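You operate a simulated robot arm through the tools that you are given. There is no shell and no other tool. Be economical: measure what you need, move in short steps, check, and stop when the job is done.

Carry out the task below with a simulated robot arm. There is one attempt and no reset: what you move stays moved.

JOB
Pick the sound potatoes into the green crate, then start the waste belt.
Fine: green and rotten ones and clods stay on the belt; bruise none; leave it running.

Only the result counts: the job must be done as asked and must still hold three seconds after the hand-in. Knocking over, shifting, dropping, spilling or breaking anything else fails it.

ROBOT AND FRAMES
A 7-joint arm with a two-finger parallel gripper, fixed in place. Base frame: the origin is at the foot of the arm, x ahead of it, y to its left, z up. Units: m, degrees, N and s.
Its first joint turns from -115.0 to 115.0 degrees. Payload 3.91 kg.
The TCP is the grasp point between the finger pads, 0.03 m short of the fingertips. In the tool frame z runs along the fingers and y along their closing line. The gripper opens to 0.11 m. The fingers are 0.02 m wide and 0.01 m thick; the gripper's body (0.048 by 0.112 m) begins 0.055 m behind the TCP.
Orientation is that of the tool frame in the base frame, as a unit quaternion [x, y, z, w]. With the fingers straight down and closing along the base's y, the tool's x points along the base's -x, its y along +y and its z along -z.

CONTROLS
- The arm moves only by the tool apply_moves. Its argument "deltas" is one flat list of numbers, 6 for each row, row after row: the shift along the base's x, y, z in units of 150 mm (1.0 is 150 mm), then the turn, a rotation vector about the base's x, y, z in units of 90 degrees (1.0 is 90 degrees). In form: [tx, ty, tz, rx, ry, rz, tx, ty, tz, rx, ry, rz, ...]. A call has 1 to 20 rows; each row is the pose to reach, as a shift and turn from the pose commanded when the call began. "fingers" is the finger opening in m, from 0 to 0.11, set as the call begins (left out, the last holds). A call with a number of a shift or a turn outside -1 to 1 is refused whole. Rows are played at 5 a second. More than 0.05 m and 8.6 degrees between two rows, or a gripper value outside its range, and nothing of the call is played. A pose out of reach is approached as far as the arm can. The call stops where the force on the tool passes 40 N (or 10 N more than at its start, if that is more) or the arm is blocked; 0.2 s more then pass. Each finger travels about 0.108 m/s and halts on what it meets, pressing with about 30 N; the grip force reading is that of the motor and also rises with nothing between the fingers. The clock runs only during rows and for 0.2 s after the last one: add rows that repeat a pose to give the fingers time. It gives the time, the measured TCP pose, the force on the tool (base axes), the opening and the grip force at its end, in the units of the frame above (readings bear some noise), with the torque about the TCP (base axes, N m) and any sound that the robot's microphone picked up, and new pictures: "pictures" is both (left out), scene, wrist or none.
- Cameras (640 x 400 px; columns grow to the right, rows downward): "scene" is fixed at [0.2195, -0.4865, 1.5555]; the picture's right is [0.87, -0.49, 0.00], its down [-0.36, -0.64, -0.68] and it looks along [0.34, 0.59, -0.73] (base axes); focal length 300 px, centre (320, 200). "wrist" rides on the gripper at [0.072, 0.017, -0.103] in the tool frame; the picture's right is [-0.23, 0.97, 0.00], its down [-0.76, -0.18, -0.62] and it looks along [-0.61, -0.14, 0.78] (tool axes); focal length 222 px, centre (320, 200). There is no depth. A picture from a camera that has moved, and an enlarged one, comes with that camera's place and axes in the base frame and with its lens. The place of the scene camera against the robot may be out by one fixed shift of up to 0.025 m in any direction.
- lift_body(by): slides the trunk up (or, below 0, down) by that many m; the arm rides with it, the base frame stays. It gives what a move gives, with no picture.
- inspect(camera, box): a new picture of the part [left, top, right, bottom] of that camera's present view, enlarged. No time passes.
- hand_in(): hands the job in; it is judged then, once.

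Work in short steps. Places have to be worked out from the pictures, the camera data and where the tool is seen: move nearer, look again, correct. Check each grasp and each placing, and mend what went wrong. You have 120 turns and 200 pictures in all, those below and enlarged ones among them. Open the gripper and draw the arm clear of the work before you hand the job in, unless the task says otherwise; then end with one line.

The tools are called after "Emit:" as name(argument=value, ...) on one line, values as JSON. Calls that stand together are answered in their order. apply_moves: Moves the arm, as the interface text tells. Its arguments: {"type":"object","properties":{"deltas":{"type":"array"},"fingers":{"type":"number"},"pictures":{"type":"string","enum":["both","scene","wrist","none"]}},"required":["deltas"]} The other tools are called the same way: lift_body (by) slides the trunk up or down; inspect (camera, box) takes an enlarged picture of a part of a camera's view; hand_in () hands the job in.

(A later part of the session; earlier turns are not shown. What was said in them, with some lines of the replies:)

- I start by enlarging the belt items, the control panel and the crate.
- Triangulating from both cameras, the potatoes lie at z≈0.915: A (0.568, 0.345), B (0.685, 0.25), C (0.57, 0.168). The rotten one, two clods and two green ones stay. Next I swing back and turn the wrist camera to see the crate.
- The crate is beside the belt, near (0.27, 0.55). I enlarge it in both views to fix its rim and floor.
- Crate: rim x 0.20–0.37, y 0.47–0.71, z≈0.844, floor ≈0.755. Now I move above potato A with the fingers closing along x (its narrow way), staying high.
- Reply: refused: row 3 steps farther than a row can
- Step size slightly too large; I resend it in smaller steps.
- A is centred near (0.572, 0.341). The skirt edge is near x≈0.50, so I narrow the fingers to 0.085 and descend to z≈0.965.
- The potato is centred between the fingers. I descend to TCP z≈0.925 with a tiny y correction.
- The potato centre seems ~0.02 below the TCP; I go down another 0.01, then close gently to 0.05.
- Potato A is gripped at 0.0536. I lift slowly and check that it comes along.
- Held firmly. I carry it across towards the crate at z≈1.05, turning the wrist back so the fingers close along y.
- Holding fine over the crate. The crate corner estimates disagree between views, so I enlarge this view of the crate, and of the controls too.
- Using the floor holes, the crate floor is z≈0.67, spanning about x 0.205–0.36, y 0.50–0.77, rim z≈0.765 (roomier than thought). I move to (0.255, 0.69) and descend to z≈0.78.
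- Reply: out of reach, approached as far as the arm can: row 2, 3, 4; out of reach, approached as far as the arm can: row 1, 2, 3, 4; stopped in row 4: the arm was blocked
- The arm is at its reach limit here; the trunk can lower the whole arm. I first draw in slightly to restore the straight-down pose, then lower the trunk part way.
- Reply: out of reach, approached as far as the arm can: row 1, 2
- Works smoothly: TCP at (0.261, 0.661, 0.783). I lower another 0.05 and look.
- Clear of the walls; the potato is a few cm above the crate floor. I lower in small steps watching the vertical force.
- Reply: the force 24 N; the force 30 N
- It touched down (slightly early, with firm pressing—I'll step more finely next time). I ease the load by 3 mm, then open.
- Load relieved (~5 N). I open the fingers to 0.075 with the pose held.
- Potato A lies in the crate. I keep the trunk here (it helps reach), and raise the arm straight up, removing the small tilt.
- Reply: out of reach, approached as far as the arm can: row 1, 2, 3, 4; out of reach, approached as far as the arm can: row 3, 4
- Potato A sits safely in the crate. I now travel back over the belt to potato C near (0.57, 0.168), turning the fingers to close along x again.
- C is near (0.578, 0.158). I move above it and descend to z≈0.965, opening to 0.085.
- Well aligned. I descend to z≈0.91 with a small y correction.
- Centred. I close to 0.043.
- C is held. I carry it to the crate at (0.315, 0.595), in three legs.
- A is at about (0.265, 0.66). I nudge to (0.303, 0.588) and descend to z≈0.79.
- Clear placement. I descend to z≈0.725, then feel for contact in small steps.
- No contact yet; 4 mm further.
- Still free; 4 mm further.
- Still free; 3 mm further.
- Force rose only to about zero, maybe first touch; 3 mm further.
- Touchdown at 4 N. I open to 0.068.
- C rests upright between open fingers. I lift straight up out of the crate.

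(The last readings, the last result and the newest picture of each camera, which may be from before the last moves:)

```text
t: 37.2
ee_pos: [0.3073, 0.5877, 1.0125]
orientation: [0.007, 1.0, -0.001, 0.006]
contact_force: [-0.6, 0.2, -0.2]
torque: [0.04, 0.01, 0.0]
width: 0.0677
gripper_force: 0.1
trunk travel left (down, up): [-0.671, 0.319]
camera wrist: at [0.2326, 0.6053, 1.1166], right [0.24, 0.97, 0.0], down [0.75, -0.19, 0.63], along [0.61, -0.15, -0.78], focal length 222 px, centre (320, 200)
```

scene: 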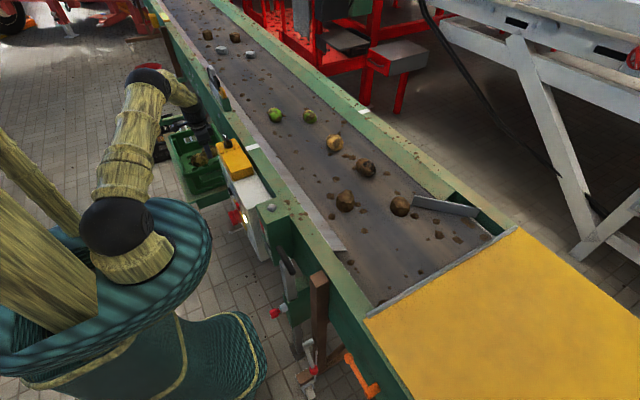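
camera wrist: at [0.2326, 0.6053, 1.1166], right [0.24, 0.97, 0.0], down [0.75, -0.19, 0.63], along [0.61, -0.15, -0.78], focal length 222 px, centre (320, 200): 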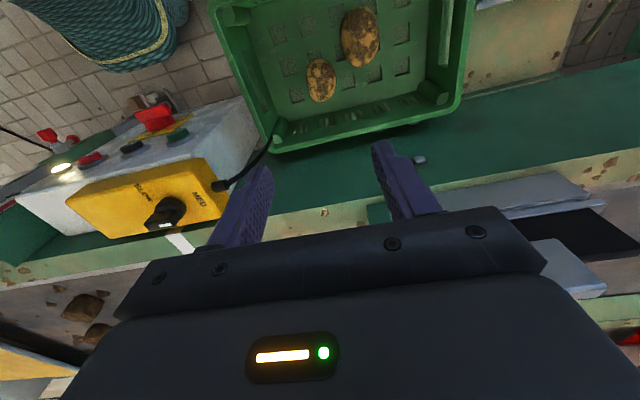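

Both are in the crate. I travel to potato B near (0.693, 0.245).

Emit:
apply_moves(deltas=[0.17, -0.25, 0.05, 0, 0, 0.08, 0.34, -0.5, 0.1, 0, 0, 0.16, 0.5, -0.75, 0.15, 0, 0, 0.24, 0.67, -1, 0.2, 0, 0, 0.32], pictures="none")

Emit:
apply_moves(deltas=[0.2, -0.2, 0, 0, 0, 0.08, 0.4, -0.4, 0, 0, 0, 0.16, 0.6, -0.6, 0, 0, 0, 0.24, 0.8, -0.8, 0, 0, 0, 0.32], pictures="none")

Emit:
apply_moves(deltas=[0.25, -0.1, 0, 0, 0, 0.08, 0.5, -0.2, 0, 0, 0, 0.16, 0.75, -0.35, -0.1, 0, 0, 0.24, 0.9, -0.5, -0.2, 0, 0, 0.32, 0.9, -0.5, -0.3, 0, 0, 0.36])

```text
t: 38.2
ee_pos: [0.4065, 0.4391, 1.0405]
orientation: [-0.243, 0.97, 0.001, 0.006]
contact_force: [0.4, -0.4, 0.4]
torque: [0.0, 0.04, 0.02]
width: 0.0677
gripper_force: 0.0
trunk travel left (down, up): [-0.671, 0.319]
```

```text
t: 39.2
ee_pos: [0.5265, 0.3177, 1.0426]
orientation: [-0.476, 0.88, 0.001, 0.005]
contact_force: [0.7, -0.5, 0.1]
torque: [0.0, 0.01, 0.0]
width: 0.0682
gripper_force: 0.1
trunk travel left (down, up): [-0.671, 0.319]
```

```text
t: 40.4
ee_pos: [0.661, 0.2425, 0.9966]
orientation: [-0.703, 0.712, 0.003, 0.004]
contact_force: [0.6, 0.1, 0.4]
torque: [-0.02, -0.04, 0.0]
width: 0.068
gripper_force: 0.0
trunk travel left (down, up): [-0.671, 0.319]
camera wrist: at [0.6421, 0.1682, 1.1002], right [-0.97, 0.24, 0.0], down [0.19, 0.75, 0.63], along [0.15, 0.61, -0.78], focal length 222 px, centre (320, 200)
```

scene: 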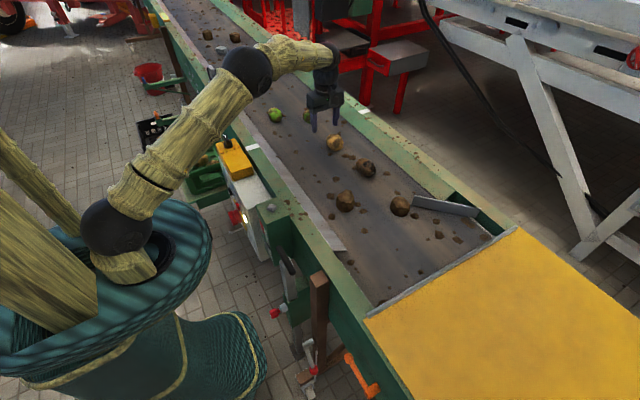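
wrist: 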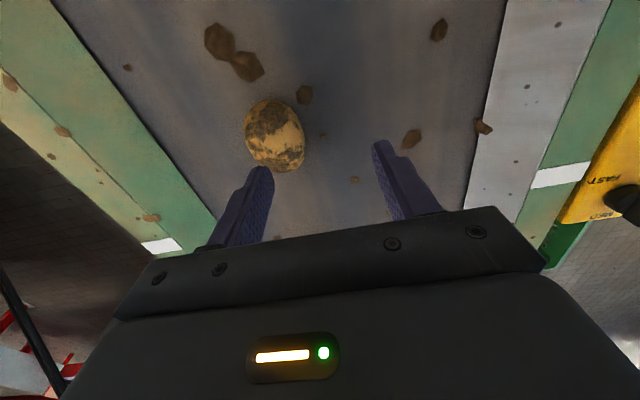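

B is near (0.70, 0.239). I move over it at z≈0.97 and see if the reach suffices.

Emit:
apply_moves(deltas=[0.14, -0.01, 0, 0, 0, 0, 0.27, -0.02, -0.08, 0, 0, 0.01, 0.27, -0.02, -0.18, 0, 0, 0.01], fingers=0.085, pictures="wrist")

```text
t: 41.2
ee_pos: [0.7004, 0.2393, 0.9697]
orientation: [0.708, -0.706, -0.003, -0.004]
contact_force: [-0.2, 1.1, 0.4]
torque: [0.05, 0.0, 0.01]
width: 0.0851
gripper_force: 0.0
trunk travel left (down, up): [-0.671, 0.319]
camera wrist: at [0.6828, 0.1656, 1.073], right [-0.97, 0.23, 0.0], down [0.17, 0.76, 0.63], along [0.14, 0.62, -0.78], focal length 222 px, centre (320, 200)
```

wrist: 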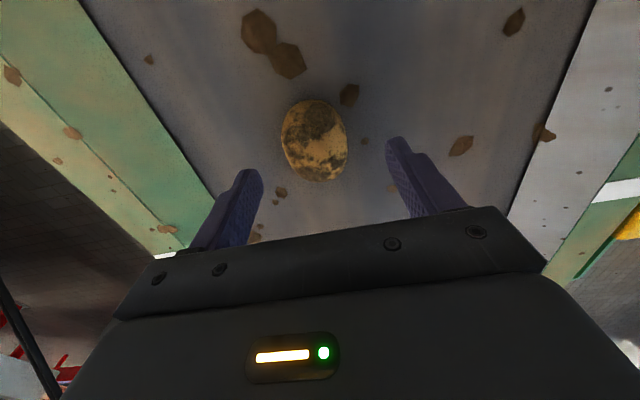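

Reach is fine and B is centred. I descend to z≈0.912.

Emit:
apply_moves(deltas=[0.02, -0.02, -0.15, 0, 0, 0, 0.02, -0.025, -0.28, 0, 0, 0, 0.02, -0.025, -0.385, 0, 0, 0], pictures="wrist")

```text
t: 42.0
ee_pos: [0.7019, 0.2356, 0.9115]
orientation: [0.708, -0.706, -0.003, -0.004]
contact_force: [-0.6, 0.6, 0.7]
torque: [-0.05, -0.03, -0.01]
width: 0.0851
gripper_force: 0.1
trunk travel left (down, up): [-0.671, 0.319]
camera wrist: at [0.6857, 0.1613, 1.0151], right [-0.97, 0.23, 0.0], down [0.18, 0.76, 0.63], along [0.14, 0.61, -0.78], focal length 222 px, centre (320, 200)
```

wrist: 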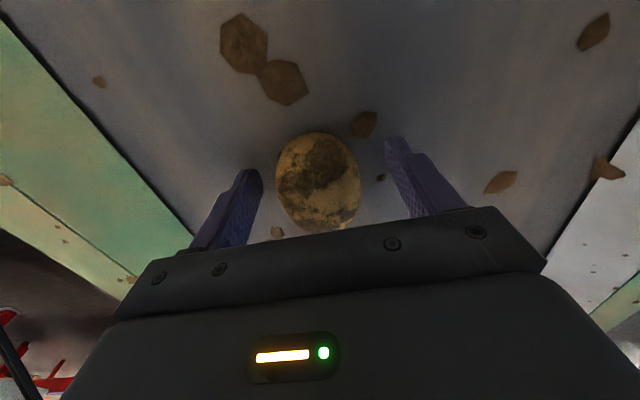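

Centred; I close to 0.046 and then lift.

Emit:
apply_moves(deltas=[0, 0, 0, 0, 0, 0, 0, 0, 0, 0, 0, 0], fingers=0.046, pictures="none")

Emit:
apply_moves(deltas=[0, 0, 0.1, 0, 0, 0, 0, 0, 0.3, 0, 0, 0, -0.08, 0.05, 0.55, 0, 0, 0, -0.2, 0.1, 0.8, 0, 0, 0], pictures="wrist")

```text
t: 42.6
ee_pos: [0.7037, 0.2359, 0.9119]
orientation: [0.708, -0.706, -0.003, -0.005]
contact_force: [1.2, -1.1, 0.5]
torque: [0.04, -0.01, 0.02]
width: 0.0514
gripper_force: 29.6
trunk travel left (down, up): [-0.671, 0.319]
```

```text
t: 43.6
ee_pos: [0.6731, 0.2502, 1.0309]
orientation: [0.708, -0.706, -0.003, -0.006]
contact_force: [-1.4, -0.4, -1.0]
torque: [0.02, -0.01, 0.01]
width: 0.0517
gripper_force: 30.6
trunk travel left (down, up): [-0.671, 0.319]
camera wrist: at [0.6555, 0.1761, 1.1343], right [-0.97, 0.23, 0.0], down [0.17, 0.76, 0.63], along [0.14, 0.62, -0.78], focal length 222 px, centre (320, 200)
```

wrist: 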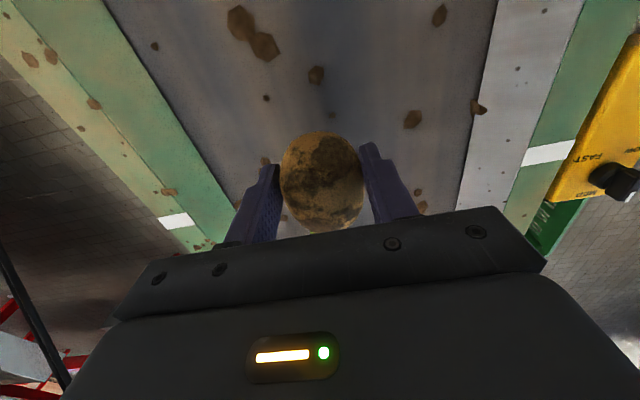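

B is held. I carry it to the crate at about (0.24, 0.565).

Emit:
apply_moves(deltas=[-0.25, 0.17, 0.05, 0, 0, -0.08, -0.5, 0.35, 0.1, 0, 0, -0.16, -0.75, 0.52, 0.1, 0, 0, -0.24, -1, 0.7, 0.1, 0, 0, -0.32], pictures="none")

Emit:
apply_moves(deltas=[-0.25, 0.17, 0, 0, 0, -0.08, -0.5, 0.35, 0, 0, 0, -0.16, -0.75, 0.52, 0, 0, 0, -0.24, -1, 0.7, 0, 0, 0, -0.32], pictures="none")

Emit:
apply_moves(deltas=[-0.22, 0.17, 0, 0, 0, -0.08, -0.45, 0.35, 0, 0, 0, -0.16, -0.7, 0.52, 0, 0, 0, -0.24, -0.88, 0.7, 0, 0, 0, -0.32, -0.88, 0.7, 0, 0, 0, -0.36])

```text
t: 44.6
ee_pos: [0.522, 0.3578, 1.0479]
orientation: [-0.509, 0.861, 0.001, 0.006]
contact_force: [-0.4, 0.5, -1.0]
torque: [0.01, -0.02, -0.01]
width: 0.0515
gripper_force: 29.7
trunk travel left (down, up): [-0.671, 0.319]
```

```text
t: 45.6
ee_pos: [0.3722, 0.4613, 1.0468]
orientation: [-0.278, 0.96, 0.0, 0.006]
contact_force: [-0.2, -0.5, -0.7]
torque: [-0.03, 0.01, 0.02]
width: 0.0516
gripper_force: 29.8
trunk travel left (down, up): [-0.671, 0.319]
```

```text
t: 46.8
ee_pos: [0.2411, 0.567, 1.0483]
orientation: [0.0, 1.0, -0.001, 0.005]
contact_force: [0.8, 0.2, -1.3]
torque: [-0.01, 0.01, 0.01]
width: 0.0517
gripper_force: 30.2
trunk travel left (down, up): [-0.671, 0.319]
camera wrist: at [0.1677, 0.5839, 1.1515], right [0.23, 0.97, 0.0], down [0.76, -0.18, 0.63], along [0.61, -0.14, -0.78], focal length 222 px, centre (320, 200)
```

scene: 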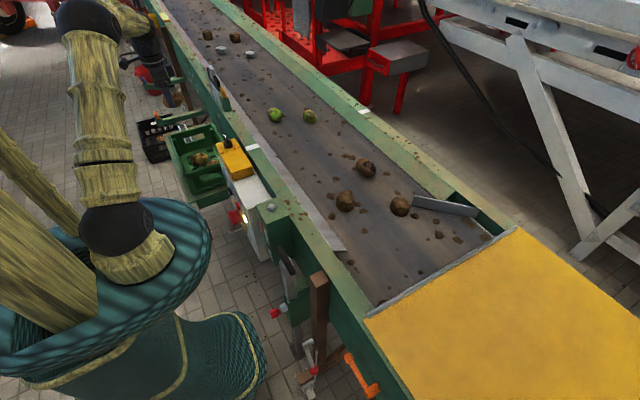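
wrist: 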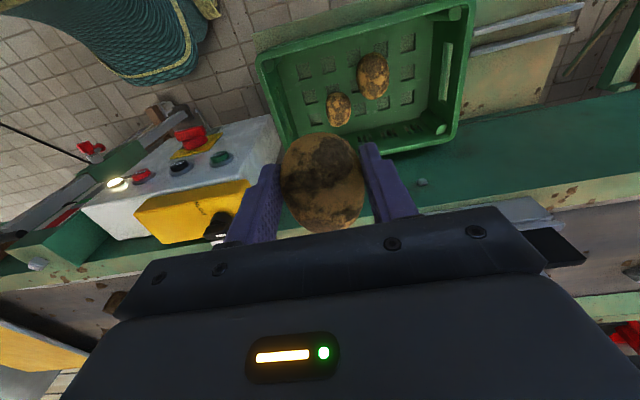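

C confirmed at (0.307, 0.59). I descend to z≈0.79.

Emit:
apply_moves(deltas=[0, 0, -0.25, 0, 0, 0, 0, 0, -0.5, 0, 0, 0, 0, 0, -0.75, 0, 0, 0, 0, 0, -1, 0, 0, 0], pictures="none")

Emit:
apply_moves(deltas=[0, 0, -0.25, 0, 0, 0, 0, 0, -0.5, 0, 0, 0, 0, 0, -0.72, 0, 0, 0], pictures="wrist")

```text
t: 47.8
ee_pos: [0.2412, 0.567, 0.8973]
orientation: [-0.001, 1.0, -0.001, 0.005]
contact_force: [0.4, -0.4, -1.1]
torque: [0.0, 0.02, 0.01]
width: 0.0512
gripper_force: 29.9
trunk travel left (down, up): [-0.671, 0.319]
```

```text
t: 48.6
ee_pos: [0.2409, 0.5662, 0.7925]
orientation: [0.0, 1.0, 0.0, 0.005]
contact_force: [0.3, -1.0, -1.4]
torque: [0.01, 0.03, 0.03]
width: 0.0512
gripper_force: 30.6
trunk travel left (down, up): [-0.671, 0.319]
camera wrist: at [0.1671, 0.5834, 0.8952], right [0.23, 0.97, 0.0], down [0.76, -0.18, 0.63], along [0.61, -0.14, -0.78], focal length 222 px, centre (320, 200)
```

wrist: 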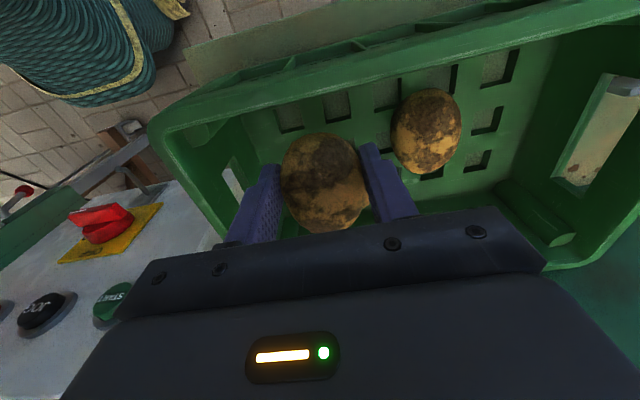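

Clear. (Button labels seen: green START, black JOG.) I descend to z≈0.725.

Emit:
apply_moves(deltas=[0, 0, -0.2, 0, 0, 0, 0, 0, -0.44, 0, 0, 0], pictures="wrist")

```text
t: 49.2
ee_pos: [0.2437, 0.5682, 0.7235]
orientation: [0.0, 1.0, -0.002, 0.005]
contact_force: [-0.2, -0.3, -1.3]
torque: [0.01, 0.02, 0.01]
width: 0.0515
gripper_force: 29.9
trunk travel left (down, up): [-0.671, 0.319]
camera wrist: at [0.1693, 0.5847, 0.8281], right [0.23, 0.97, 0.0], down [0.76, -0.17, 0.63], along [0.62, -0.14, -0.78], focal length 222 px, centre (320, 200)
```

wrist: 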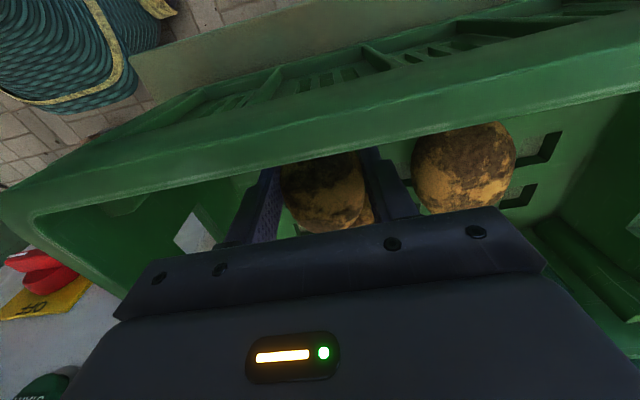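

No contact yet; 4 mm steps.

Emit:
apply_moves(deltas=[0, 0, -0.013, 0, 0, 0, 0, 0, -0.027, 0, 0, 0], pictures="none")

```text
t: 49.8
ee_pos: [0.2415, 0.5677, 0.7206]
orientation: [0.0, 1.0, -0.002, 0.005]
contact_force: [0.0, 0.1, -1.2]
torque: [-0.02, 0.0, 0.01]
width: 0.0516
gripper_force: 30.2
trunk travel left (down, up): [-0.671, 0.319]
```

Still free; 4 mm more.

Emit:
apply_moves(deltas=[0, 0, -0.013, 0, 0, 0, 0, 0, -0.027, 0, 0, 0], pictures="none")

```text
t: 50.4
ee_pos: [0.2415, 0.5675, 0.7153]
orientation: [-0.001, 1.0, -0.002, 0.005]
contact_force: [0.4, -0.8, -0.6]
torque: [-0.01, 0.0, 0.02]
width: 0.0515
gripper_force: 30.6
trunk travel left (down, up): [-0.671, 0.319]
```

Still free; 3 mm more.

Emit:
apply_moves(deltas=[0, 0, -0.01, 0, 0, 0, 0, 0, -0.02, 0, 0, 0], pictures="none")

```text
t: 51.0
ee_pos: [0.2422, 0.5676, 0.715]
orientation: [-0.001, 1.0, 0.0, 0.005]
contact_force: [1.3, -1.1, 8.6]
torque: [-0.01, -0.14, 0.0]
width: 0.0515
gripper_force: 30.4
trunk travel left (down, up): [-0.671, 0.319]
```

Touchdown. I open to 0.068.

Emit:
apply_moves(deltas=[0, 0, 0, 0, 0, 0, 0, 0, 0, 0, 0, 0], fingers=0.068, pictures="none")

Emit:
apply_moves(deltas=[0, 0, 0.2, 0, 0, 0, 0, 0, 0.5, 0, 0, 0, 0, 0, 0.75, 0, 0, 0, 0, 0, 1, 0, 0, 0], pictures="wrist")

```text
t: 51.6
ee_pos: [0.2409, 0.5662, 0.7124]
orientation: [-0.001, 1.0, -0.002, 0.006]
contact_force: [-0.2, 0.5, -0.2]
torque: [0.0, 0.03, -0.02]
width: 0.0682
gripper_force: 0.1
trunk travel left (down, up): [-0.671, 0.319]
```

```text
t: 52.6
ee_pos: [0.2425, 0.5667, 0.8621]
orientation: [-0.001, 1.0, -0.001, 0.006]
contact_force: [-0.1, 0.9, 0.1]
torque: [0.0, 0.03, 0.0]
width: 0.068
gripper_force: 0.1
trunk travel left (down, up): [-0.671, 0.319]
camera wrist: at [0.1681, 0.5831, 0.9669], right [0.23, 0.97, 0.0], down [0.76, -0.17, 0.63], along [0.61, -0.14, -0.78], focal length 222 px, centre (320, 200)
```

wrist: 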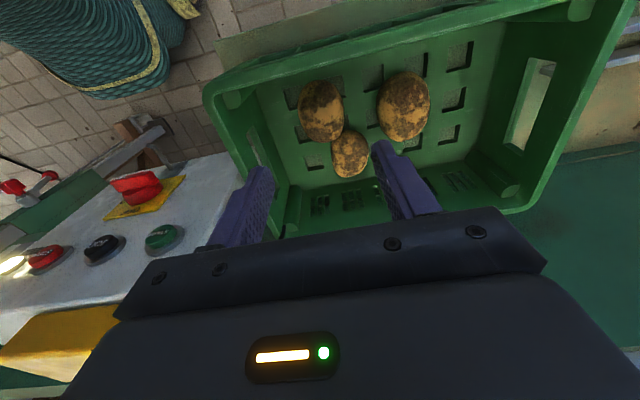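

All three sound potatoes are in the crate. I enlarge the control panel.

Emit:
inspect(camera="wrist", box=[0, 150, 240, 300])

Emit:
inspect(camera="scene", box=[190, 120, 310, 270])

```text
2.67 times, centred on (120, 225) of wrist
camera zoom: at [0.1681, 0.5831, 0.9669], right [0.23, 0.97, 0.0], down [0.76, -0.17, 0.63], along [0.61, -0.14, -0.78], focal length 592 px, centre (853, 133)
```

zoom: 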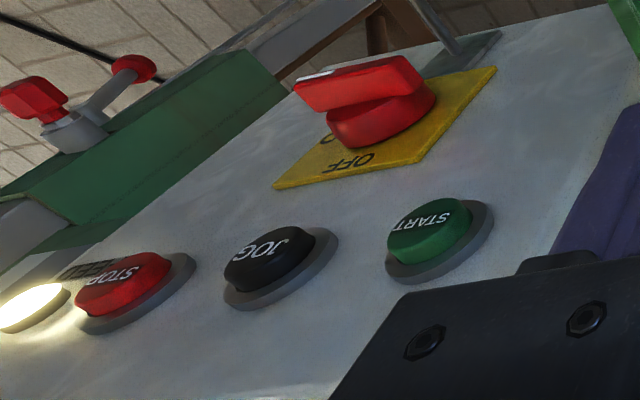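

```text
2.67 times, centred on (250, 195) of scene
camera zoom: at [0.2195, -0.4865, 1.5555], right [0.87, -0.49, 0.0], down [-0.36, -0.64, -0.68], along [0.34, 0.59, -0.73], focal length 801 px, centre (507, 213)
```

zoom: 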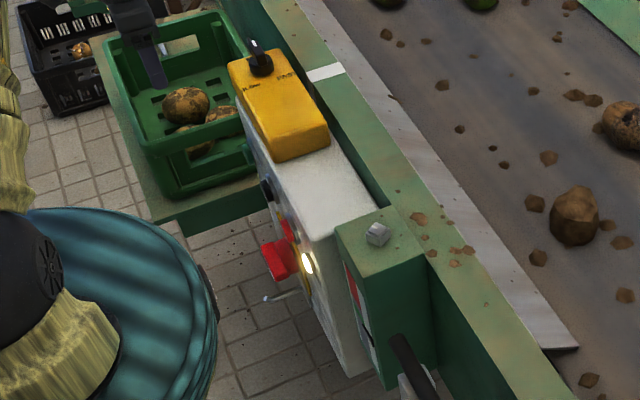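

The panel face is vertical facing -x: START (≈0.30, 0.38, 0.81), JOG, STOP in a row at z≈0.81, a red rotary switch with ON/OFF below near (0.28, 0.32, 0.74), and a lit lamp. I raise, back off, and tilt the tool forward to view the panel squarely.

Emit:
apply_moves(deltas=[0, -0.1, 0.3, 0, 0, 0, -0.05, -0.3, 0.5, 0, -0.06, 0, -0.1, -0.5, 0.7, 0, -0.12, 0, -0.15, -0.7, 0.8, 0, -0.18, 0, -0.2, -0.85, 0.8, 0, -0.25, 0], fingers=0.0, pictures="none")

Emit:
apply_moves(deltas=[0, -0.12, -0.1, 0, -0.06, 0, -0.05, -0.24, -0.2, 0, -0.12, 0, -0.1, -0.36, -0.35, 0, -0.18, 0, -0.15, -0.5, -0.5, 0, -0.25, 0])

```text
t: 53.8
ee_pos: [0.211, 0.4398, 0.9826]
orientation: [0.0, 0.98, -0.002, 0.201]
contact_force: [0.2, 0.5, -0.7]
torque: [0.01, -0.02, 0.0]
width: 0.0
gripper_force: 30.6
trunk travel left (down, up): [-0.671, 0.319]
```

```text
t: 54.8
ee_pos: [0.2098, 0.3617, 0.9158]
orientation: [0.033, 0.924, -0.001, 0.382]
contact_force: [-0.1, -0.1, 0.1]
torque: [0.04, -0.02, 0.01]
width: 0.0
gripper_force: 30.2
trunk travel left (down, up): [-0.671, 0.319]
camera wrist: at [0.0853, 0.3847, 0.9399], right [0.22, 0.96, 0.18], down [0.09, -0.21, 0.97], along [0.97, -0.2, -0.13], focal length 222 px, centre (320, 200)
```

scene: 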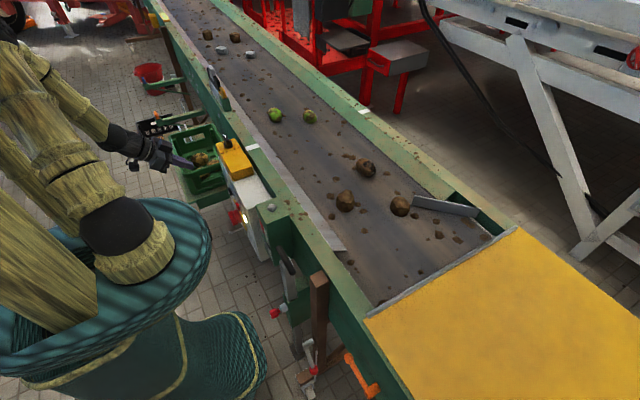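
wrist: 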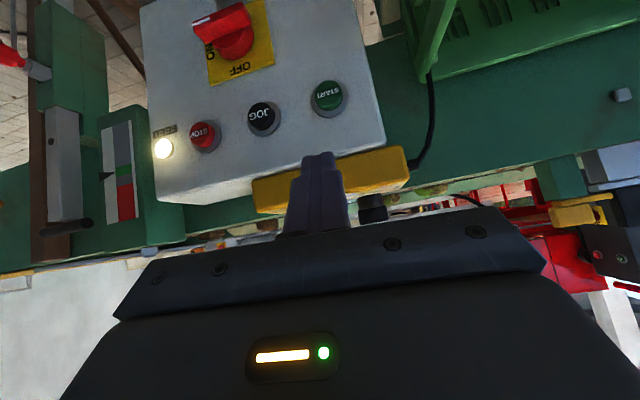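

The panel is in clear view (upside down). I enlarge it and the gauge beside it.

Emit:
inspect(camera="wrist", box=[140, 0, 390, 170])

Emit:
inspect(camera="wrist", box=[0, 0, 200, 260])

Emit:
inspect(camera="wrist", box=[120, 110, 240, 180])

```text
2.35 times, centred on (265, 85) of wrist
camera zoom: at [0.0853, 0.3847, 0.9399], right [0.22, 0.96, 0.18], down [0.09, -0.21, 0.97], along [0.97, -0.2, -0.13], focal length 523 px, centre (449, 471)
```

zoom: 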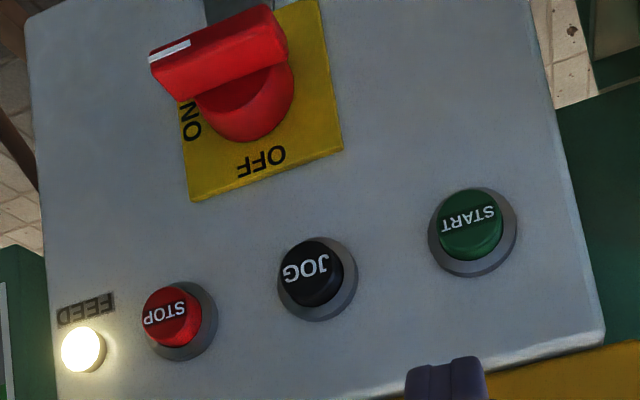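

```text
1.54 times, centred on (100, 130) of wrist
camera zoom: at [0.0853, 0.3847, 0.9399], right [0.22, 0.96, 0.18], down [0.09, -0.21, 0.97], along [0.97, -0.2, -0.13], focal length 342 px, centre (658, 308)
```

zoom: 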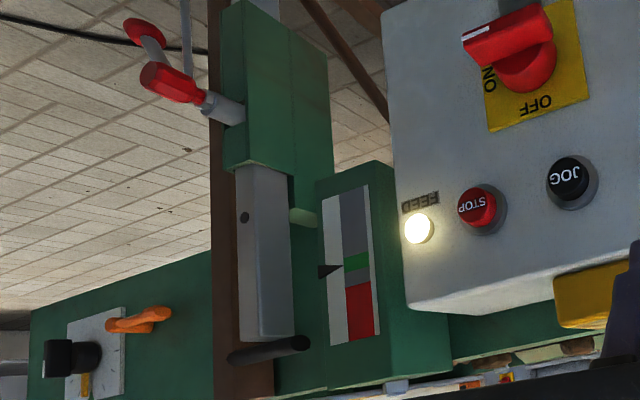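

```text
5.33 times, centred on (180, 145) of wrist
camera zoom: at [0.0853, 0.3847, 0.9399], right [0.22, 0.96, 0.18], down [0.09, -0.21, 0.97], along [0.97, -0.2, -0.13], focal length 1185 px, centre (1067, 493)
```

zoom: 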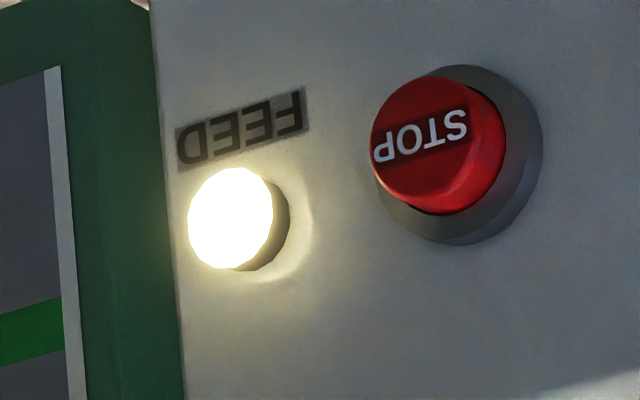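

FEED lamp is lit and the isolator's white mark points to ON, so power is available; START is the right button. I position the closed fingertips just ahead of START at (0.30, 0.372, 0.807).

Emit:
apply_moves(deltas=[0, 0.03, -0.2, 0, 0, 0, 0, 0.07, -0.4, 0, 0, 0, 0.1, 0.07, -0.63, 0, 0, 0, 0.2, 0.07, -0.63, 0, 0, 0])

```text
t: 56.0
ee_pos: [0.2429, 0.3766, 0.8224]
orientation: [0.04, 0.923, -0.01, 0.383]
contact_force: [-0.4, -0.2, 0.4]
torque: [-0.02, -0.02, 0.03]
width: 0.0002
gripper_force: 30.1
out of reach, approached as far as the arm can: row 3, 4
trunk travel left (down, up): [-0.671, 0.319]
stopped in row 4: the arm was blocked; the commanded pose is now the measured one
camera wrist: at [0.1207, 0.4023, 0.8454], right [0.24, 0.96, 0.17], down [0.08, -0.2, 0.98], along [0.97, -0.22, -0.13], focal length 222 px, centre (320, 200)
```

scene: 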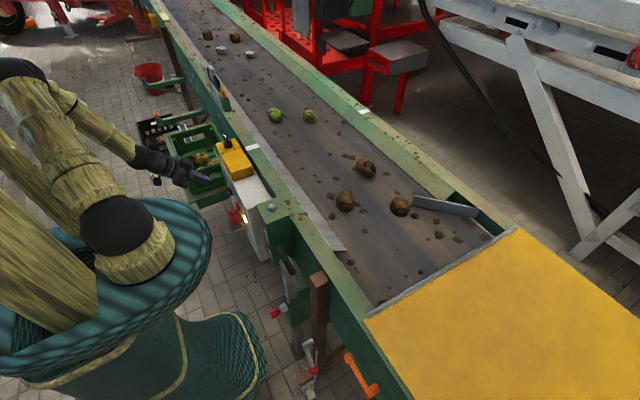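
wrist: 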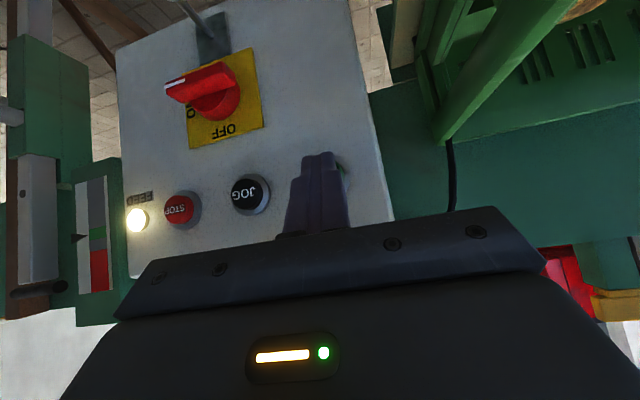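

The arm hit a joint limit short of the button (no contact). I raise the trunk 0.1, which gives the elbow a better posture, and then come down again.

Emit:
lift_body(by=0.1)

Emit:
apply_moves(deltas=[0, 0, -0.2, 0, 0, 0, 0, 0, -0.4, 0, 0, 0, 0, 0, -0.667, 0, 0, 0], pictures="none")

```text
t: 57.4
ee_pos: [0.2439, 0.3771, 0.9212]
orientation: [0.039, 0.923, -0.01, 0.382]
contact_force: [0.1, 1.0, -0.4]
torque: [0.01, -0.03, 0.01]
width: 0.0
gripper_force: 30.3
trunk travel left (down, up): [-0.771, 0.219]
```

```text
t: 58.4
ee_pos: [0.2707, 0.3763, 0.8268]
orientation: [0.079, 0.922, -0.022, 0.378]
contact_force: [0.1, 0.2, -0.3]
torque: [-0.02, -0.01, -0.02]
width: 0.0001
gripper_force: 30.2
out of reach, approached as far as the arm can: row 2, 3
trunk travel left (down, up): [-0.771, 0.219]
stopped in row 3: the arm was blocked; the commanded pose is now the measured one
```

It drifted outward to x=0.271, so the limit is being too close to the base; moving forward helps. I look at where the tip is against START.

Emit:
inspect(camera="wrist", box=[160, 60, 480, 260])

Emit:
inspect(camera="scene", box=[150, 110, 310, 230])

```text
2.00 times, centred on (320, 160) of wrist
camera zoom: at [0.151, 0.4118, 0.8511], right [0.32, 0.93, 0.18], down [0.07, -0.21, 0.97], along [0.95, -0.3, -0.13], focal length 444 px, centre (320, 280)
```

zoom: 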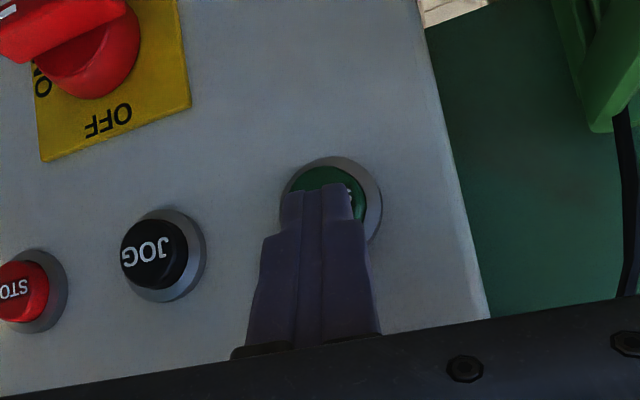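

```text
3.33 times, centred on (230, 170) of scene
camera zoom: at [0.2195, -0.4865, 1.5555], right [0.87, -0.49, 0.0], down [-0.36, -0.64, -0.68], along [0.34, 0.59, -0.73], focal length 1002 px, centre (620, 300)
```

zoom: 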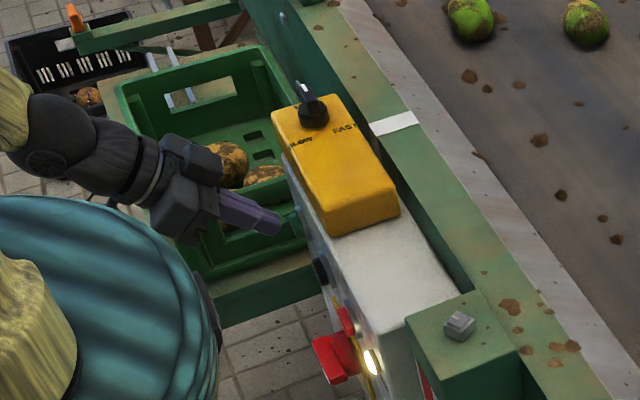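

The tip's leading corner is at about (0.298, 0.372, 0.812), right on START's upper-centre. I push forward along +x in small steps and come back in the same call.

Emit:
apply_moves(deltas=[0.03, 0, -0.02, 0, 0, 0, 0.06, 0, -0.03, 0, 0, 0])

```text
t: 59.0
ee_pos: [0.2825, 0.3755, 0.8241]
orientation: [0.086, 0.922, -0.021, 0.376]
contact_force: [-3.0, 0.0, 1.7]
torque: [-0.02, 0.0, 0.04]
width: 0.0001
gripper_force: 29.8
trunk travel left (down, up): [-0.771, 0.219]
heard: click
camera wrist: at [0.1629, 0.4127, 0.849], right [0.33, 0.93, 0.18], down [0.07, -0.22, 0.97], along [0.94, -0.31, -0.14], focal length 222 px, centre (320, 200)
```

scene: 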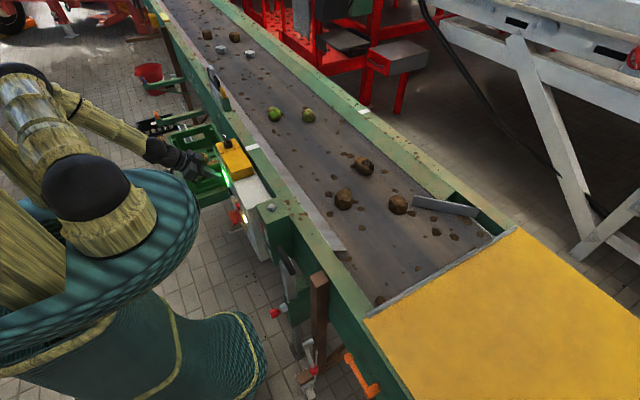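
wrist: 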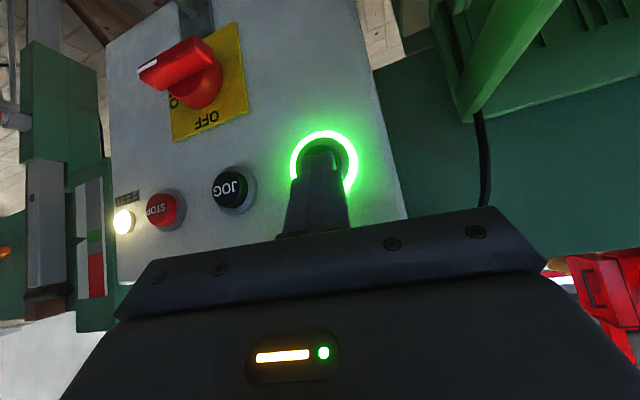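

Click heard, START glows green and the belt load has begun to shift. I draw back from the button, then up and away.

Emit:
apply_moves(deltas=[-0.07, 0, 0.02, 0, 0, 0, -0.13, 0, 0.1, 0, 0, 0, -0.2, 0, 0.3, 0, 0, 0, -0.25, 0, 0.6, 0, 0, 0, -0.25, 0, 0.9, 0, 0, 0])

```text
t: 60.4
ee_pos: [0.268, 0.36, 0.9549]
orientation: [0.108, 0.917, -0.041, 0.382]
contact_force: [-1.1, 0.2, 0.5]
torque: [-0.03, -0.01, 0.0]
width: 0.0
gripper_force: 30.5
trunk travel left (down, up): [-0.771, 0.219]
stopped in row 5: the arm was blocked; the commanded pose is now the measured one
camera wrist: at [0.1499, 0.4033, 0.9775], right [0.38, 0.91, 0.17], down [0.05, -0.2, 0.98], along [0.92, -0.36, -0.12], focal length 222 px, centre (320, 200)
```

scene: 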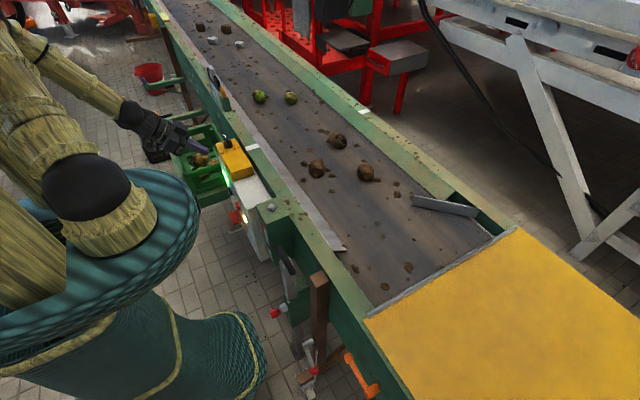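
wrist: 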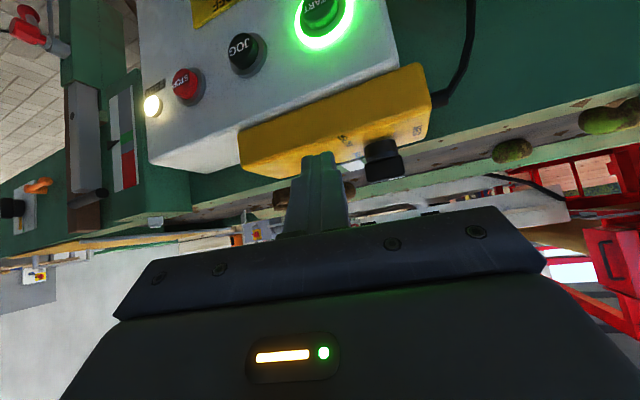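

The belt runs (items moving away, START lit). I lift the trunk to draw the arm clear upward, then open the gripper.

Emit:
lift_body(by=0.15)

Emit:
apply_moves(deltas=[0, 0, 0, 0, 0, 0, 0, 0, 0.05, 0, 0, 0], fingers=0.11)

Emit:
inspect(camera="scene", box=[130, 60, 310, 230])

```text
t: 62.1
ee_pos: [0.2664, 0.3599, 1.1045]
orientation: [0.106, 0.917, -0.041, 0.382]
contact_force: [0.1, -0.3, -1.0]
torque: [0.0, 0.0, -0.01]
width: 0.0
gripper_force: 29.6
trunk travel left (down, up): [-0.921, 0.069]
```

```text
t: 62.7
ee_pos: [0.2732, 0.3567, 1.1116]
orientation: [0.11, 0.916, -0.044, 0.383]
contact_force: [0.1, -0.6, 0.3]
torque: [0.01, 0.02, -0.02]
width: 0.11
gripper_force: 0.0
trunk travel left (down, up): [-0.921, 0.069]
camera wrist: at [0.1545, 0.4013, 1.1335], right [0.38, 0.91, 0.16], down [0.05, -0.2, 0.98], along [0.92, -0.37, -0.12], focal length 222 px, centre (320, 200)
```

scene: 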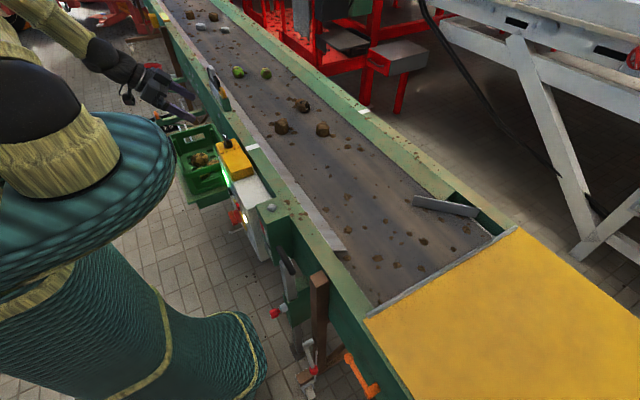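
wrist: 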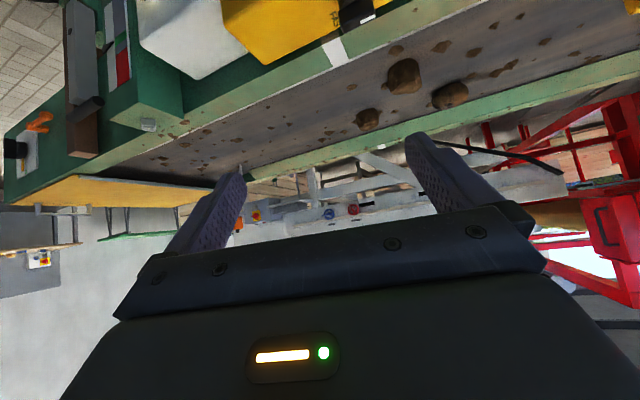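

```text
2.35 times, centred on (220, 145) of scene
camera zoom: at [0.2195, -0.4865, 1.5555], right [0.87, -0.49, 0.0], down [-0.36, -0.64, -0.68], along [0.34, 0.59, -0.73], focal length 707 px, centre (555, 329)
```

zoom: 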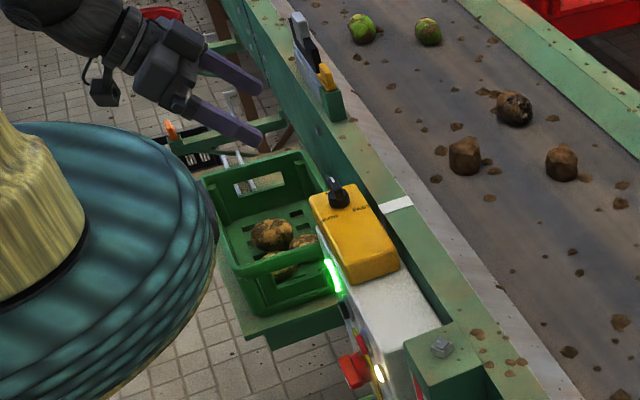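

Three sound potatoes are in the crate, the belt is running with the rejects still on it, and the arm is clear with the gripper open. I hand in.

Emit:
hand_in()

```text
The job is handed in.
```

The three sound potatoes are in the green crate, the green and rotten ones and the clods stayed on the belt, and the belt is running. The first potato was pressed onto the crate floor at about 30 N when I set it down; I saw no damage.
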